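You operate a simulated robot arm through the tools that you are given. There is no shell and no other tool. Be economical: measure what you need, move in short steps, check, and stop when the job is done.

The job below is to be done with a simulated robot arm. You get a single attempt, and the scene is never put back.

## Task
Fetch the grey box spanner and stand it on top of the seat housing.
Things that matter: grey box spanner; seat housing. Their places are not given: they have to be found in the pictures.

The check looks at the end state, three seconds after you hand in, the way a careful person would. Anything else that was tipped, shoved, dropped, spilled or broken makes it a failure.

## Robot
A 6-joint arm with a two-finger parallel gripper, fixed in place. Base frame: the origin is at the foot of the arm, x ahead of it, y to its left, z up; the work surface is at about z = 0. Units: m, rad, N and s.
With the tool pointing down near the work surface it reaches from about 0.14 to 0.58 m from the base axis. Its first joint turns from -1.152 to 1.152 rad. Payload 2.1 kg.
The tool frame sits at the grasp point between the pads (the TCP): z along the fingers, y along the line on which they close. The tips reach 0.03 m beyond it. The gripper opens to 0.094 m. The fingers are 0.028 m wide and 0.01 m thick; the gripper's body (0.05 by 0.096 m) begins 0.055 m behind the TCP.
Orientation is that of the tool frame in the base frame, as [roll, pitch, yaw] about the fixed x, y, z axes, in that order (R = Rz(yaw) Ry(pitch) Rx(roll)). With the fingers straight down and closing along the base's y, the tool's x points along the base's -x, its y along +y and its z along -z.

## Interface
- The arm moves only by the tool jog_arm. Its argument "steps" is one flat list of numbers, 4 for each row, row after row: the shift along the base's x, y, z in m, then the turn about the base's z in rad. In form: [tx, ty, tz, twist, tx, ty, tz, twist, ...]. A call has 1 to 8 rows; each row is the pose to reach, as a shift and turn from the pose commanded when the call began. "claw" is the gripper command, from -1 (shut) to 1 (fully open), values between in proportion, set as the call begins (left out, the last holds). Rows are played at 5 a second. More than 0.05 m and 0.15 rad between two rows, or a gripper value outside its range, and nothing of the call is played. Where a pose cannot be reached the arm comes as near as it can. A force on the tool above 40 N (or 10 N above the force at the start of the call, whichever is more), or a blocked arm, ends the call early, and 0.2 s more pass. The fingers move at their own pace (about 0.072 m/s each) and stop on an object; they squeeze with about 21 N. The grip force told is the motor's: it shows also when the fingers shut on nothing. Time passes only in rows, and 0.2 s behind the last, so rows that repeat a pose let the fingers close. It gives the time, the measured TCP pose, the force on the tool (base axes), the opening and the grip force at its end, in the units of the frame above (readings bear some noise).
- Cameras (640 x 400 px; columns grow to the right, rows downward): "scene" is fixed at [0.0621, -0.3722, 0.4963]; the picture's right is [0.73, -0.68, 0.00], its down [-0.31, -0.33, -0.89] and it looks along [0.61, 0.65, -0.46] (base axes); focal length 220 px, centre (320, 200). "wrist" rides on the gripper at [-0.037, 0, -0.058] in the tool frame; the picture's right is [0.00, -1.00, 0.00], its down [0.97, 0.00, -0.24] and it looks along [0.24, 0.00, 0.97] (tool axes); focal length 218 px, centre (320, 200).
- grab_frame(camera): a new picture of that camera. No time passes.
- measure_at(camera, pixels): for up to 12 pixels [column, row] of the newest picture of that camera ("zoom" is the newest enlarged one), the place [x, y, z] in the base frame of the surface seen there, good to about 0.002 m. No time passes.
- enlarge(camera, box): a new picture of the part [left, top, right, bottom] of that camera's present view, enlarged. No time passes.
- sign_off(): hands the job in; it is judged then, once.

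Keep the steps short. Do not move on a guess: measure, check each grasp and each placing, and mend mistakes. In all there are 60 turns and 22 pictures (those below and enlarged ones count). Leave the gripper open and the arm clear of the work at the hand-in unless told otherwise, and finish with a single line.

The tools are called as a command line: name --argument value ..., lists and objects as JSON in quotes. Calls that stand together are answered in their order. jog_arm: Moves the arm, as the interface text tells. Its arguments: {"type":"object","properties":{"steps":{"type":"array"},"claw":{"type":"number"}},"required":["steps"]} The other tools are called the same way: grab_frame (camera) takes a picture; measure_at (camera, pixels) gives the place of the surface under pixels of a picture; enlarge (camera, box) takes an enlarged picture of a part of a camera's view; sign_off () hands the job in.

At the start:

```text
clock: 0.0
tcp_pos: [0.3379, -0.1496, 0.3804]
ee_rot: [3.141, -0.002, -3.141]
ft_force: [0.5, 0.2, -0.1]
gripper_width: 0.0938
grip_force: 0.0
```

scene: 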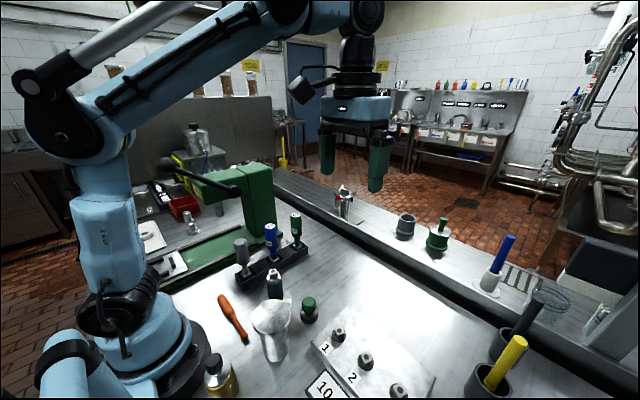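
wrist: 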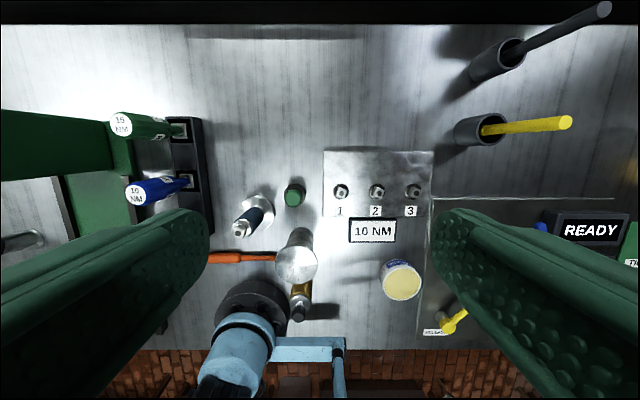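

I see a rack with a grey-topped item near (240,245) in the scene picture, and several cylinders, some of them upright. I'll enlarge the scene to identify the box spanner and the seat housing.

enlarge --camera "scene" --box '[200, 180, 360, 280]'

enlarge --camera "scene" --box '[380, 200, 580, 400]'

enlarge --camera "scene" --box '[190, 270, 450, 400]'

```text
4.00 times, centred on (280, 230) of scene
```

zoom: 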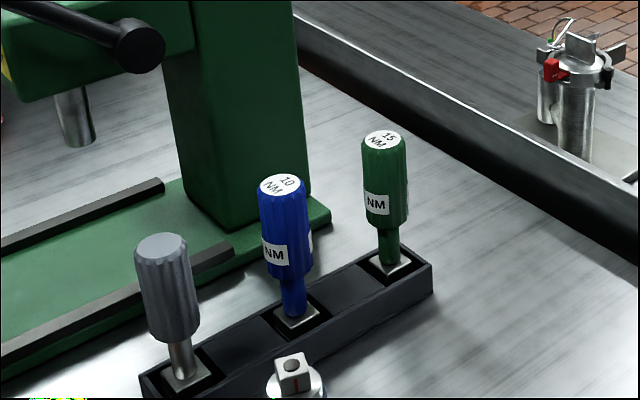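

```text
2.00 times, centred on (480, 300) of scene
```

zoom: 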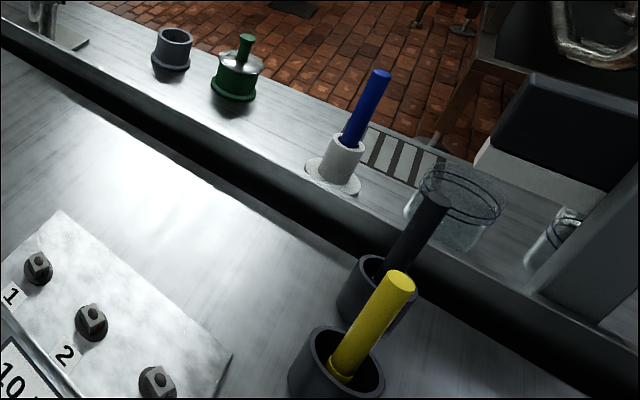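

```text
2.46 times, centred on (320, 335) of scene
```

zoom: 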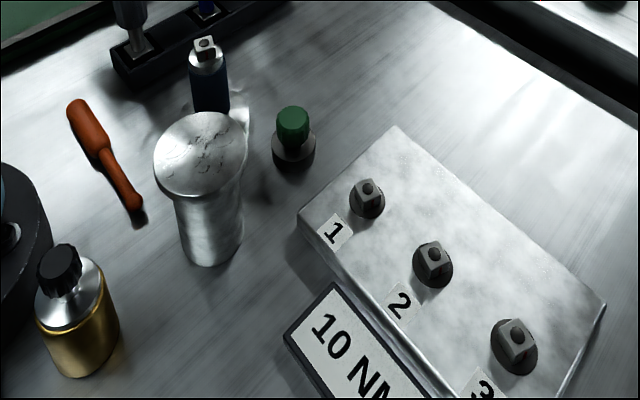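

I can't yet tell which items are the spanner and the housing. I'll enlarge both halves of the wrist view to inspect the rack, the block with three bolts and the items on the right.

enlarge --camera "wrist" --box '[100, 90, 340, 330]'

enlarge --camera "wrist" --box '[310, 130, 640, 350]'

```text
1.67 times, centred on (220, 210) of wrist
```

zoom: 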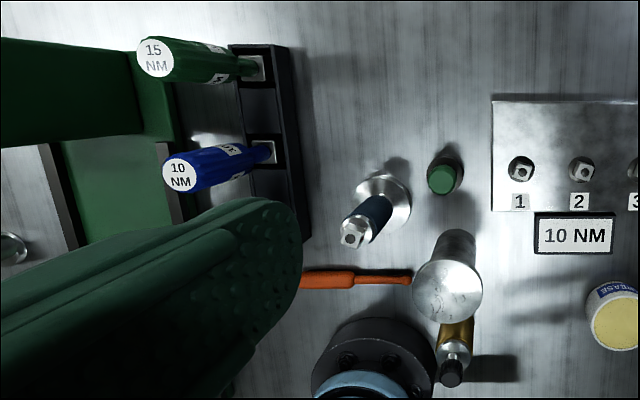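

```text
1.82 times, centred on (475, 240) of wrist
```

zoom: 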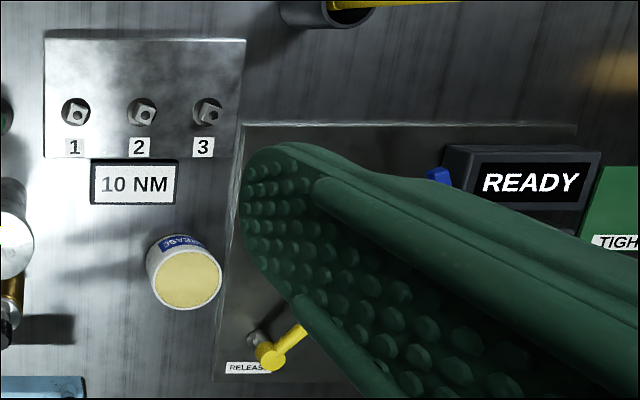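

The rack's grey tool is hidden by a finger, so I'll measure key points in the scene: the rack tools, the silver cylinder, the block with bolts, the cups and the far items.

grab_frame --camera "scene"

measure_at --camera "scene" --pixels '[[240, 242], [245, 272], [270, 228], [295, 217], [274, 272], [272, 313], [308, 302], [365, 335], [405, 217], [442, 222], [513, 345], [553, 300]]'

```text
14 pictures are left
```

scene: 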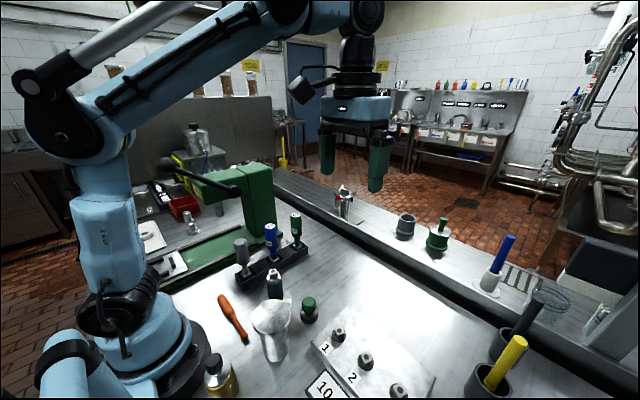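

```text
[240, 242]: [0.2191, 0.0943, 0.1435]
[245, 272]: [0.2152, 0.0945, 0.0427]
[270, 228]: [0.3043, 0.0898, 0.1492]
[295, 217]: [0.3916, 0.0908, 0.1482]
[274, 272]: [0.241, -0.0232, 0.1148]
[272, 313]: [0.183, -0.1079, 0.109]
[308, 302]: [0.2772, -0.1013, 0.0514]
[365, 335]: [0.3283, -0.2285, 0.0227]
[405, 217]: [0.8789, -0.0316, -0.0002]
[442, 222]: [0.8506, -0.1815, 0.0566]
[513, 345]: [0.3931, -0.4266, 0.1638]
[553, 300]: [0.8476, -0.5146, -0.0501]
```

The far bench (x≈0.85) is out of reach, so the targets are near. Next I'll check the heights of the green press before passing near the rack, then move the wrist camera over the rack.

measure_at --camera "scene" --pixels '[[215, 175], [255, 172], [235, 190], [165, 165], [255, 205], [207, 215], [240, 240], [520, 300], [537, 300], [507, 345], [490, 375], [505, 335]]'

jog_arm --steps '[0, 0.05, 0, 0, 0, 0.1, 0, 0, 0, 0.14, 0, 0, 0, 0.18, 0, 0, -0.04, 0.2, 0, 0, -0.04, 0.2, 0, 0]'

grab_frame --camera "wrist"

```text
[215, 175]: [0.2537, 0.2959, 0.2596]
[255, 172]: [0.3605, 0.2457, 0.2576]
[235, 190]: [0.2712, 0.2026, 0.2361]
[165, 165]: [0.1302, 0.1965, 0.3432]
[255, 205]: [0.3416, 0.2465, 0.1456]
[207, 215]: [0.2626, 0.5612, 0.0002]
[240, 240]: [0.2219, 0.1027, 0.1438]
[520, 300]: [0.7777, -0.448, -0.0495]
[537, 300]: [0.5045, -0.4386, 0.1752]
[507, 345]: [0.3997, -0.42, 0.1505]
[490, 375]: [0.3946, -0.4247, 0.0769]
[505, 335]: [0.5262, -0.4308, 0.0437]
```

```text
clock: 1.4
tcp_pos: [0.297, 0.05, 0.3804]
ee_rot: [-3.14, -0.001, 3.138]
ft_force: [-0.3, -0.4, 0.0]
gripper_width: 0.094
grip_force: 0.0
```

```text
13 pictures are left
```

wrist: 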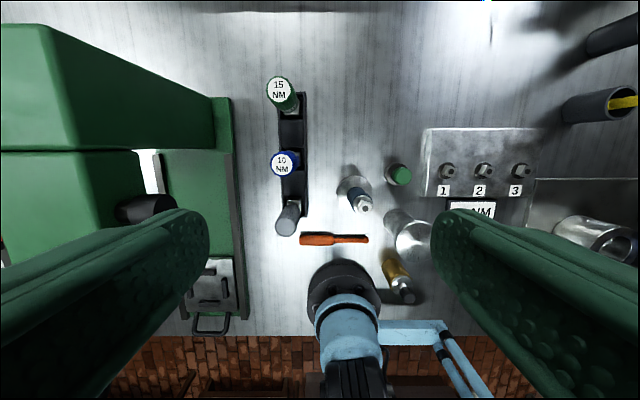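

The grey tool in the rack (288,218) carries no NM label, so it is an untorqued, plain box spanner. At (605,235) there's a hollow metal part. I'll go right to see it properly.

jog_arm --steps '[0, -0.05, 0, 0, 0, -0.1, 0, 0, 0, -0.15, 0, 0, 0, -0.2, 0, 0, 0, -0.25, 0, 0, 0, -0.3, 0, 0, 0, -0.35, 0, 0]'

grab_frame --camera "wrist"

```text
clock: 3.0
tcp_pos: [0.2961, -0.3001, 0.3815]
ee_rot: [3.141, 0.0, -3.141]
ft_force: [-1.6, 0.4, 0.5]
gripper_width: 0.0938
grip_force: 0.1
```

```text
12 pictures are left
```

wrist: 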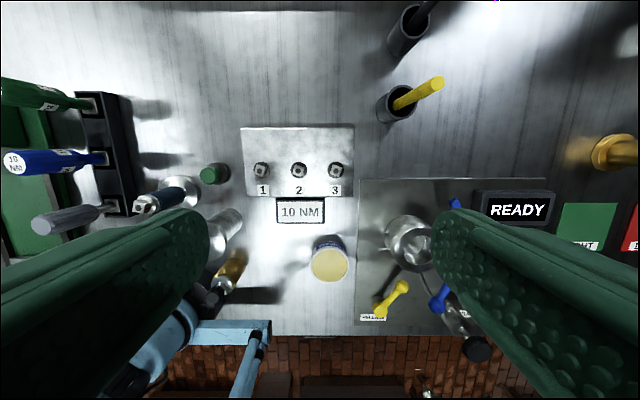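

Around (410,240) there's a metal part on a plate fixture with a RELEASE lever. I'll move a bit further right and enlarge.

jog_arm --steps '[0, -0.05, 0, 0, 0, -0.1, 0, 0, 0, -0.13, 0, 0, 0, -0.13, 0, 0]'

enlarge --camera "wrist" --box '[150, 100, 550, 350]'

```text
clock: 4.0
tcp_pos: [0.2738, -0.3871, 0.3458]
ee_rot: [3.141, 0.0, -3.14]
ft_force: [-0.1, 0.0, -0.3]
gripper_width: 0.0938
grip_force: 0.2
out of reach, approached as far as the arm can: row 1, 2, 3, 4
```

```text
1.60 times, centred on (350, 225) of wrist
```

zoom: 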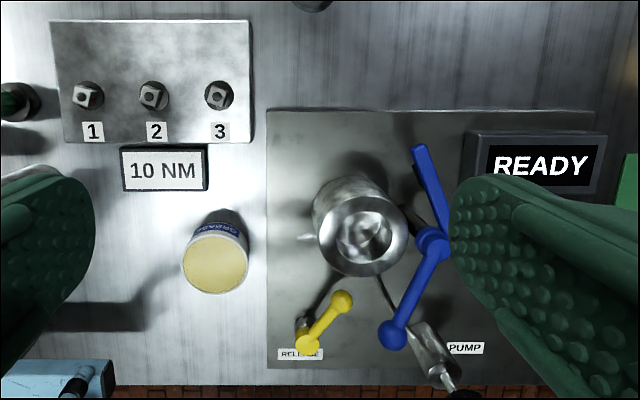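

The part on the plate is a pressure-test pot with PUMP and RELEASE levers. I'll look straight down at the silver cylinder near (0.18,-0.11) and the blue flanged part to compare.

jog_arm --steps '[0, 0.04, 0.03, 0, 0, 0.09, 0.035, 0, 0, 0.14, 0.035, 0, 0, 0.19, 0.035, 0, 0, 0.24, 0.035, 0, 0, 0.28, 0.035, 0, 0, 0.31, 0.035, 0, 0, 0.31, 0.035, 0]'

enlarge --camera "wrist" --box '[200, 120, 440, 320]'

```text
refused: row 2 steps farther than a row can; nothing moved
```

```text
2.00 times, centred on (320, 220) of wrist
```

zoom: 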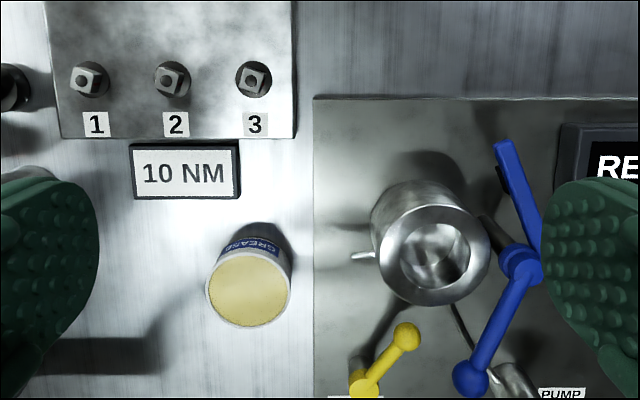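

A row was too long. I'll retry with smaller steps, moving along +y first.

jog_arm --steps '[0, 0.045, 0, 0, 0, 0.09, 0, 0, 0, 0.135, 0, 0, 0, 0.18, 0, 0, 0, 0.225, 0, 0, 0, 0.27, 0, 0, 0, 0.31, 0, 0]'

enlarge --camera "wrist" --box '[200, 150, 440, 350]'

```text
clock: 5.6
tcp_pos: [0.2723, -0.0742, 0.3444]
ee_rot: [3.14, 0.001, 3.14]
ft_force: [1.0, 0.5, 1.4]
gripper_width: 0.0941
grip_force: 0.0
```

```text
2.00 times, centred on (320, 250) of wrist
```

zoom: 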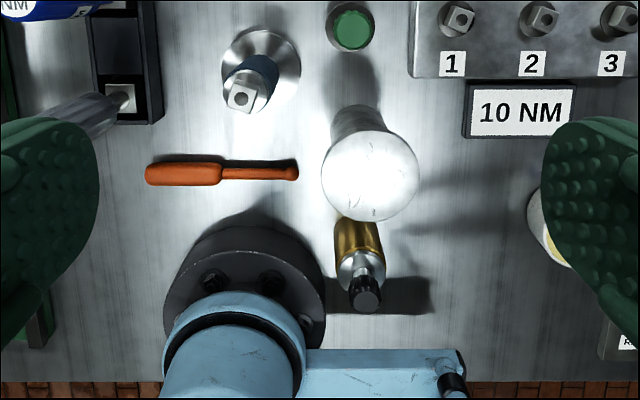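

The silver part has a wide flat round top on a narrower body. It's a flanged housing and the only raised flat seat. I'll measure its top in this zoomed picture, and enlarge the scene view of the spanner and housing.

measure_at --camera "zoom" --pixels '[[370, 175], [330, 175], [412, 175], [370, 140], [370, 212], [345, 115], [120, 98], [90, 115], [130, 60], [155, 110], [255, 90], [355, 295]]'

enlarge --camera "scene" --box '[205, 225, 325, 375]'

```text
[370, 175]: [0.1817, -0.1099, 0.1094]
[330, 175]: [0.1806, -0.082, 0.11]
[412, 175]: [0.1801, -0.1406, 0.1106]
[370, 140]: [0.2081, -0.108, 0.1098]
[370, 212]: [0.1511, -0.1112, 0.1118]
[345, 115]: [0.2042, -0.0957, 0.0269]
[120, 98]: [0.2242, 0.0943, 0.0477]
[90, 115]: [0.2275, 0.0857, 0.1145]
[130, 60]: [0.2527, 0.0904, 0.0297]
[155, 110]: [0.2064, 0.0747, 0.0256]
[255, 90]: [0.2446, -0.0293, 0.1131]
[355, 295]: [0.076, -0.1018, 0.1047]
```

```text
2.67 times, centred on (265, 300) of scene
```

zoom: 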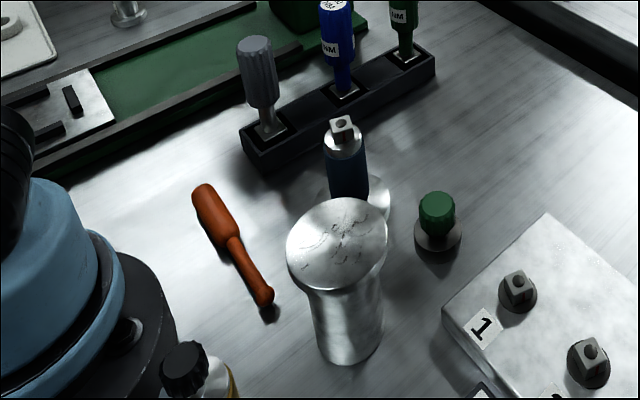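

The housing top is centred at about (0.181,-0.110), z≈0.110 and radius ≈0.03. The spanner is in the rack's near socket, so I'll measure its handle and foot in the zoom.

measure_at --camera "zoom" --pixels '[[255, 43], [241, 44], [269, 44], [260, 75], [264, 100], [266, 116], [272, 130], [262, 136], [278, 124], [258, 130], [288, 132], [345, 240]]'

measure_at --camera "scene" --pixels '[[241, 240], [237, 241], [245, 241], [241, 252], [244, 263]]'

```text
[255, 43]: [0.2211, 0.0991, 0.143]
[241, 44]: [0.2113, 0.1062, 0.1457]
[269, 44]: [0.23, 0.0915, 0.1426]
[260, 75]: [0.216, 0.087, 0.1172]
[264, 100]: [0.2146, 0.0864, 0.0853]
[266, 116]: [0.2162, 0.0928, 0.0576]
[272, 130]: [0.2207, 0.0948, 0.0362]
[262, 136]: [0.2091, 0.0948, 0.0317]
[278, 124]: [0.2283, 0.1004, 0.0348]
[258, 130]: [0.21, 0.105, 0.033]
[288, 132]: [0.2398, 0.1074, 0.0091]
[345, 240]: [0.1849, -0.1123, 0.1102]
```

```text
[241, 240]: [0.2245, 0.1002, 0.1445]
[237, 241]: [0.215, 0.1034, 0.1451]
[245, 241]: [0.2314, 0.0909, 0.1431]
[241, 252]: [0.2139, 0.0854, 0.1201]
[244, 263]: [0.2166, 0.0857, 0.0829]
```

The handle axis is at about (0.219,0.098), z 0.08 to 0.144, and the foot is in the socket. I'll move above it at the present height and then lower to z≈0.22, still clear of its top.

jog_arm --steps '[-0.01, 0.045, 0, 0, -0.025, 0.09, 0, 0, -0.04, 0.13, 0, 0, -0.053, 0.173, 0, 0, -0.053, 0.173, -0.045, 0, -0.053, 0.173, -0.09, 0, -0.053, 0.173, -0.12, 0, -0.053, 0.173, -0.12, 0]' --claw 1

grab_frame --camera "wrist"

```text
clock: 7.4
tcp_pos: [0.2234, 0.0978, 0.2273]
ee_rot: [3.141, -0.001, -3.141]
ft_force: [0.6, 0.2, 0.1]
gripper_width: 0.0942
grip_force: 0.0
```

```text
7 pictures are left
```

wrist: 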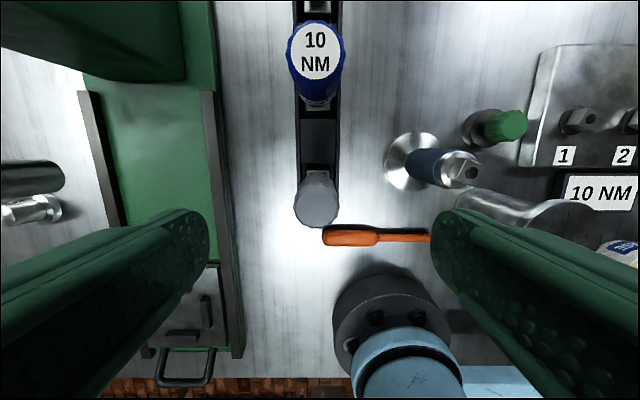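

The spanner's top is centred between the fingers at (316,200). I'll measure it, and also the foot and rack surfaces.

measure_at --camera "wrist" --pixels '[[316, 203], [298, 203], [335, 203], [317, 188], [317, 222], [310, 172], [328, 172], [300, 165], [336, 165], [318, 150], [318, 135]]'

```text
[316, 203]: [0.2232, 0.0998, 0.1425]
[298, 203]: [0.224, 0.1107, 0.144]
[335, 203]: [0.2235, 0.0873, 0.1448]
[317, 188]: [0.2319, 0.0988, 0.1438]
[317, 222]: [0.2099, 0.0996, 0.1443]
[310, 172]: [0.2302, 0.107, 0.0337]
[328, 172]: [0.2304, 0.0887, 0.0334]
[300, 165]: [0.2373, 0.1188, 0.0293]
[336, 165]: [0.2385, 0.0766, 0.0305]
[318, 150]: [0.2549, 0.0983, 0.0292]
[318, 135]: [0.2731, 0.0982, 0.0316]
```

The axis is at (0.220,0.099) and the top at 0.144. I'll lower to z≈0.115, which puts the tips at 0.085, just above the handle's lower end.

jog_arm --steps '[-0.003, 0.001, -0.04, 0, -0.003, 0.001, -0.08, 0, -0.003, 0.001, -0.112, 0, -0.003, 0.001, -0.112, 0]'

jog_arm --steps '[0, 0, 0, 0, 0, 0, 0, 0, 0, 0, 0, 0, 0, 0, 0, 0, 0, 0, 0, 0]' --claw -1

```text
clock: 8.4
tcp_pos: [0.2206, 0.1014, 0.1139]
ee_rot: [-3.141, 0.0, -3.141]
ft_force: [-0.3, 0.2, 0.5]
gripper_width: 0.0941
grip_force: 0.1
```

```text
clock: 9.6
tcp_pos: [0.2197, 0.1009, 0.1148]
ee_rot: [3.142, 0.0, -3.14]
ft_force: [0.1, 0.6, -0.3]
gripper_width: 0.0324
grip_force: 20.9
```

Gripped at 0.032 m with 21 N. I'll lift straight up in small steps.

jog_arm --steps '[0, 0, 0.01, 0, 0, 0, 0.025, 0, 0, 0, 0.05, 0, 0, 0, 0.09, 0, 0, 0, 0.13, 0, 0, 0, 0.16, 0, 0, 0, 0.16, 0]'

enlarge --camera "scene" --box '[160, 130, 340, 340]'

```text
clock: 11.2
tcp_pos: [0.2189, 0.098, 0.2717]
ee_rot: [-3.141, -0.001, 3.141]
ft_force: [-0.5, 0.5, -2.5]
gripper_width: 0.0326
grip_force: 21.4
```

```text
1.90 times, centred on (250, 235) of scene
```

zoom: 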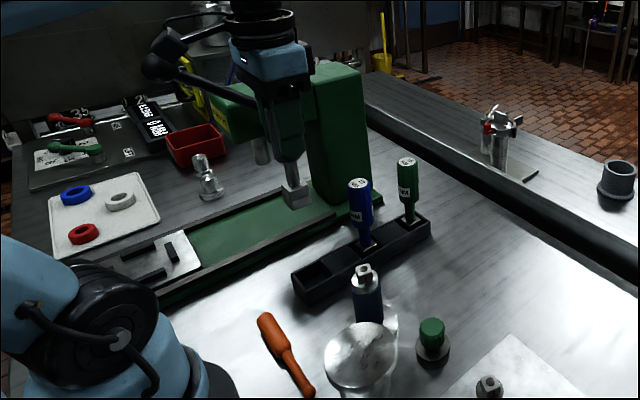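

It's held upright. I'll measure the foot's bottom at about (295,205), and the small silver part on the left at (207,185) in case it could be a rival for "seat housing".

measure_at --camera "zoom" --pixels '[[296, 190], [287, 200], [295, 205], [308, 200], [296, 206], [290, 175], [200, 160], [208, 178], [210, 190], [360, 355]]'

enlarge --camera "scene" --box '[150, 160, 250, 260]'

```text
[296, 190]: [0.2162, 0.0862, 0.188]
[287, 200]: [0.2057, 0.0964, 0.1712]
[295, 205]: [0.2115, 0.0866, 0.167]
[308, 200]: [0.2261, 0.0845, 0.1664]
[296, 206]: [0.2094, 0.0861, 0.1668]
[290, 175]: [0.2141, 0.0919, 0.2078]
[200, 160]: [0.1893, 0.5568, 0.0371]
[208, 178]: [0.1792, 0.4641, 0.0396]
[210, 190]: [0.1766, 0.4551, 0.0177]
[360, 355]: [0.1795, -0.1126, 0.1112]
```

```text
4.00 times, centred on (200, 210) of scene
```

zoom: 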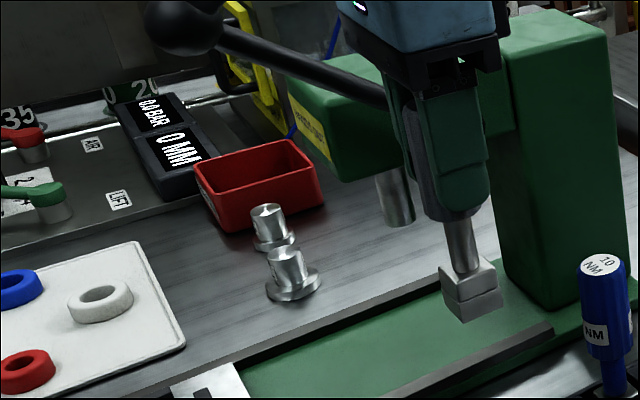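

The two small silver parts are a matching pair of plugs near y≈0.46 to 0.56. The large flanged silver body stays the housing. I'll measure the foot's lower edge precisely in this larger zoom.

measure_at --camera "zoom" --pixels '[[462, 318], [462, 312], [480, 310], [500, 303], [450, 308], [442, 292], [440, 270], [458, 278], [494, 262], [458, 290], [470, 225], [470, 300]]'

```text
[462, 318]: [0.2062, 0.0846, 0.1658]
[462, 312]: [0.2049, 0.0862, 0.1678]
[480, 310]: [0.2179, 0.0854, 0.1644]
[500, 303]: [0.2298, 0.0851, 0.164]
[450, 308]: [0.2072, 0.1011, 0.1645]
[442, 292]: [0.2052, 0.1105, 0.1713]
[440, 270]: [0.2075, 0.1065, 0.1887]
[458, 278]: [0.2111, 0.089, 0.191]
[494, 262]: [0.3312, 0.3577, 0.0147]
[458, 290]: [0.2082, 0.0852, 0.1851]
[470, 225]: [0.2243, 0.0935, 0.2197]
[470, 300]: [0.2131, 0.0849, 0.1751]
```

The foot's bottom is at z≈0.164, about 0.1075 below the TCP, and centred under it. I'll carry it to above the housing (0.180,-0.111), staying high, and then come down to about 1 cm above.

jog_arm --steps '[0, -0.03, 0.015, 0, -0.008, -0.065, 0.015, 0, -0.016, -0.1, 0.015, 0, -0.024, -0.135, 0.015, 0, -0.032, -0.17, 0.015, 0, -0.038, -0.2, 0.01, 0, -0.039, -0.209, -0.01, 0, -0.039, -0.209, -0.035, 0]'

jog_arm --steps '[0, 0, 0, 0]'

enlarge --camera "scene" --box '[200, 220, 340, 380]'

```text
clock: 13.0
tcp_pos: [0.18, -0.1112, 0.2374]
ee_rot: [-3.141, 0.0, 3.14]
ft_force: [0.0, -0.3, -1.5]
gripper_width: 0.0325
grip_force: 21.2
```

```text
clock: 13.4
tcp_pos: [0.1794, -0.1095, 0.2356]
ee_rot: [3.142, 0.001, -3.141]
ft_force: [0.3, 0.7, -1.2]
gripper_width: 0.0323
grip_force: 20.6
```

```text
2.50 times, centred on (270, 300) of scene
```

zoom: 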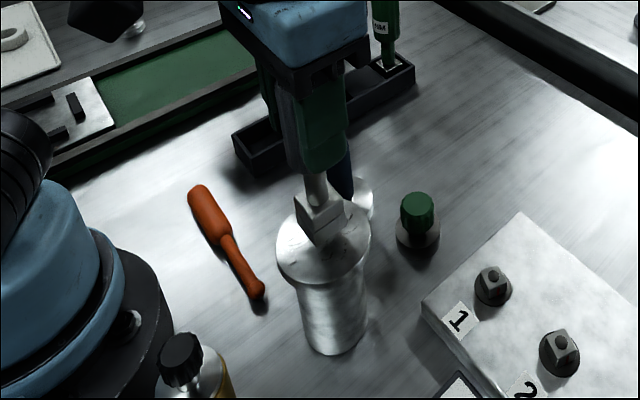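

The foot hovers over the housing's top. I'll measure the foot's lower edge and the rim to check the centring and the gap.

measure_at --camera "zoom" --pixels '[[318, 243], [303, 228], [343, 234], [317, 228], [280, 255], [300, 265], [330, 275], [366, 235], [290, 225]]'

```text
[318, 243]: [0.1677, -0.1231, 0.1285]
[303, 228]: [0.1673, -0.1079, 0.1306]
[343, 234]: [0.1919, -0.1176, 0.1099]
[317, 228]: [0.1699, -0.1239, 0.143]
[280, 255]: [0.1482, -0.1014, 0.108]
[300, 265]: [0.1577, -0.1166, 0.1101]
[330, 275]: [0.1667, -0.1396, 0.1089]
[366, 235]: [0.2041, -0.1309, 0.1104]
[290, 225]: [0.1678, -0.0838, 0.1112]
```

The gap is about 0.018 m and the centring is good, with the near foot corner at (0.168,-0.123) around an axis at (0.180,-0.110). I'll lower slowly and watch the force.

jog_arm --steps '[0, 0, -0.006, 0, 0, 0, -0.01, 0, 0, 0, -0.013, 0, 0, 0, -0.015, 0, 0, 0, -0.016, 0, 0, 0, -0.016, 0]'

```text
clock: 14.8
tcp_pos: [0.1798, -0.1097, 0.2215]
ee_rot: [-3.141, 0.0, -3.142]
ft_force: [-1.9, -1.8, 10.3]
gripper_width: 0.0327
grip_force: 20.8
```

Contact: the upward force rose to about 10 N. I'll ease up 1 mm to take off most of the load and read the force again.

jog_arm --steps '[0, 0, 0.001, 0, 0, 0, 0.001, 0, 0, 0, 0.001, 0]'

enlarge --camera "scene" --box '[240, 250, 320, 370]'

```text
clock: 15.6
tcp_pos: [0.1811, -0.1102, 0.2229]
ee_rot: [3.141, 0.001, 3.141]
ft_force: [-0.1, -0.1, -1.6]
gripper_width: 0.0325
grip_force: 21.4
```

```text
3.33 times, centred on (280, 310) of scene
```

zoom: 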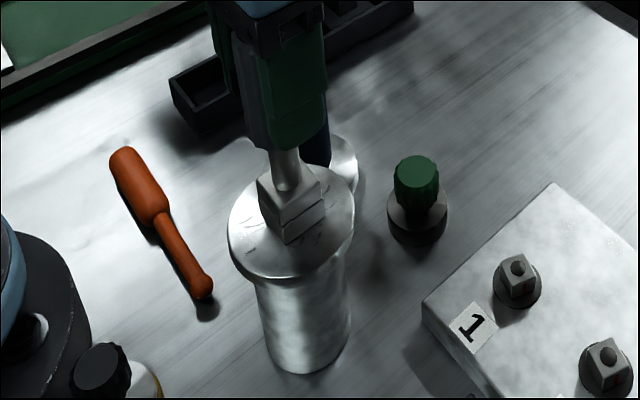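

The load is off, with the foot just barely clear and the spanner upright in the middle of the top. I'll lower 0.7 mm to touch and then open the fingers.

jog_arm --steps '[0, 0, -0.0007, 0, 0, 0, -0.0007, 0]'

jog_arm --steps '[0, 0, 0, 0, 0, 0, 0, 0, 0, 0, 0, 0, 0, 0, 0, 0, 0, 0, 0, 0]' --claw 1

```text
clock: 16.2
tcp_pos: [0.1809, -0.1107, 0.2226]
ee_rot: [-3.141, 0.0, -3.141]
ft_force: [0.3, 0.6, 4.7]
gripper_width: 0.0327
grip_force: 21.1
```

```text
clock: 17.4
tcp_pos: [0.1796, -0.1101, 0.2226]
ee_rot: [3.141, -0.001, 3.142]
ft_force: [-0.3, 0.7, -0.1]
gripper_width: 0.0939
grip_force: 0.0
```

The fingers are open. I'll rise straight up well clear, then check.

jog_arm --steps '[0, 0, 0.02, 0, 0, 0, 0.05, 0, 0, 0, 0.09, 0, 0, 0, 0.13, 0, 0.03, 0, 0.15, 0, 0.07, 0, 0.15, 0, 0.11, 0, 0.15, 0, 0.11, 0, 0.15, 0]'

enlarge --camera "scene" --box '[160, 200, 400, 400]'

```text
clock: 19.2
tcp_pos: [0.2904, -0.1083, 0.3723]
ee_rot: [3.141, 0.0, -3.141]
ft_force: [-0.7, 0.0, -0.4]
gripper_width: 0.094
grip_force: 0.0
```

```text
2.00 times, centred on (280, 300) of scene
```

zoom: 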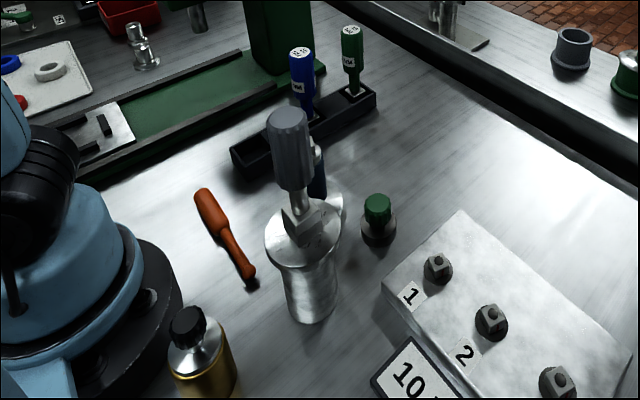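

The grey spanner stands upright on the housing at about (295,170) in the zoom. Nothing else has moved, the gripper is open and the arm is clear, so I'm handing in.

sign_off

```text
The job is handed in.
```

The grey box spanner is standing upright on the silver flanged part I took to be the seat housing (nothing was labelled), nothing else was disturbed, the gripper is open, the arm is clear, and the job is handed in.
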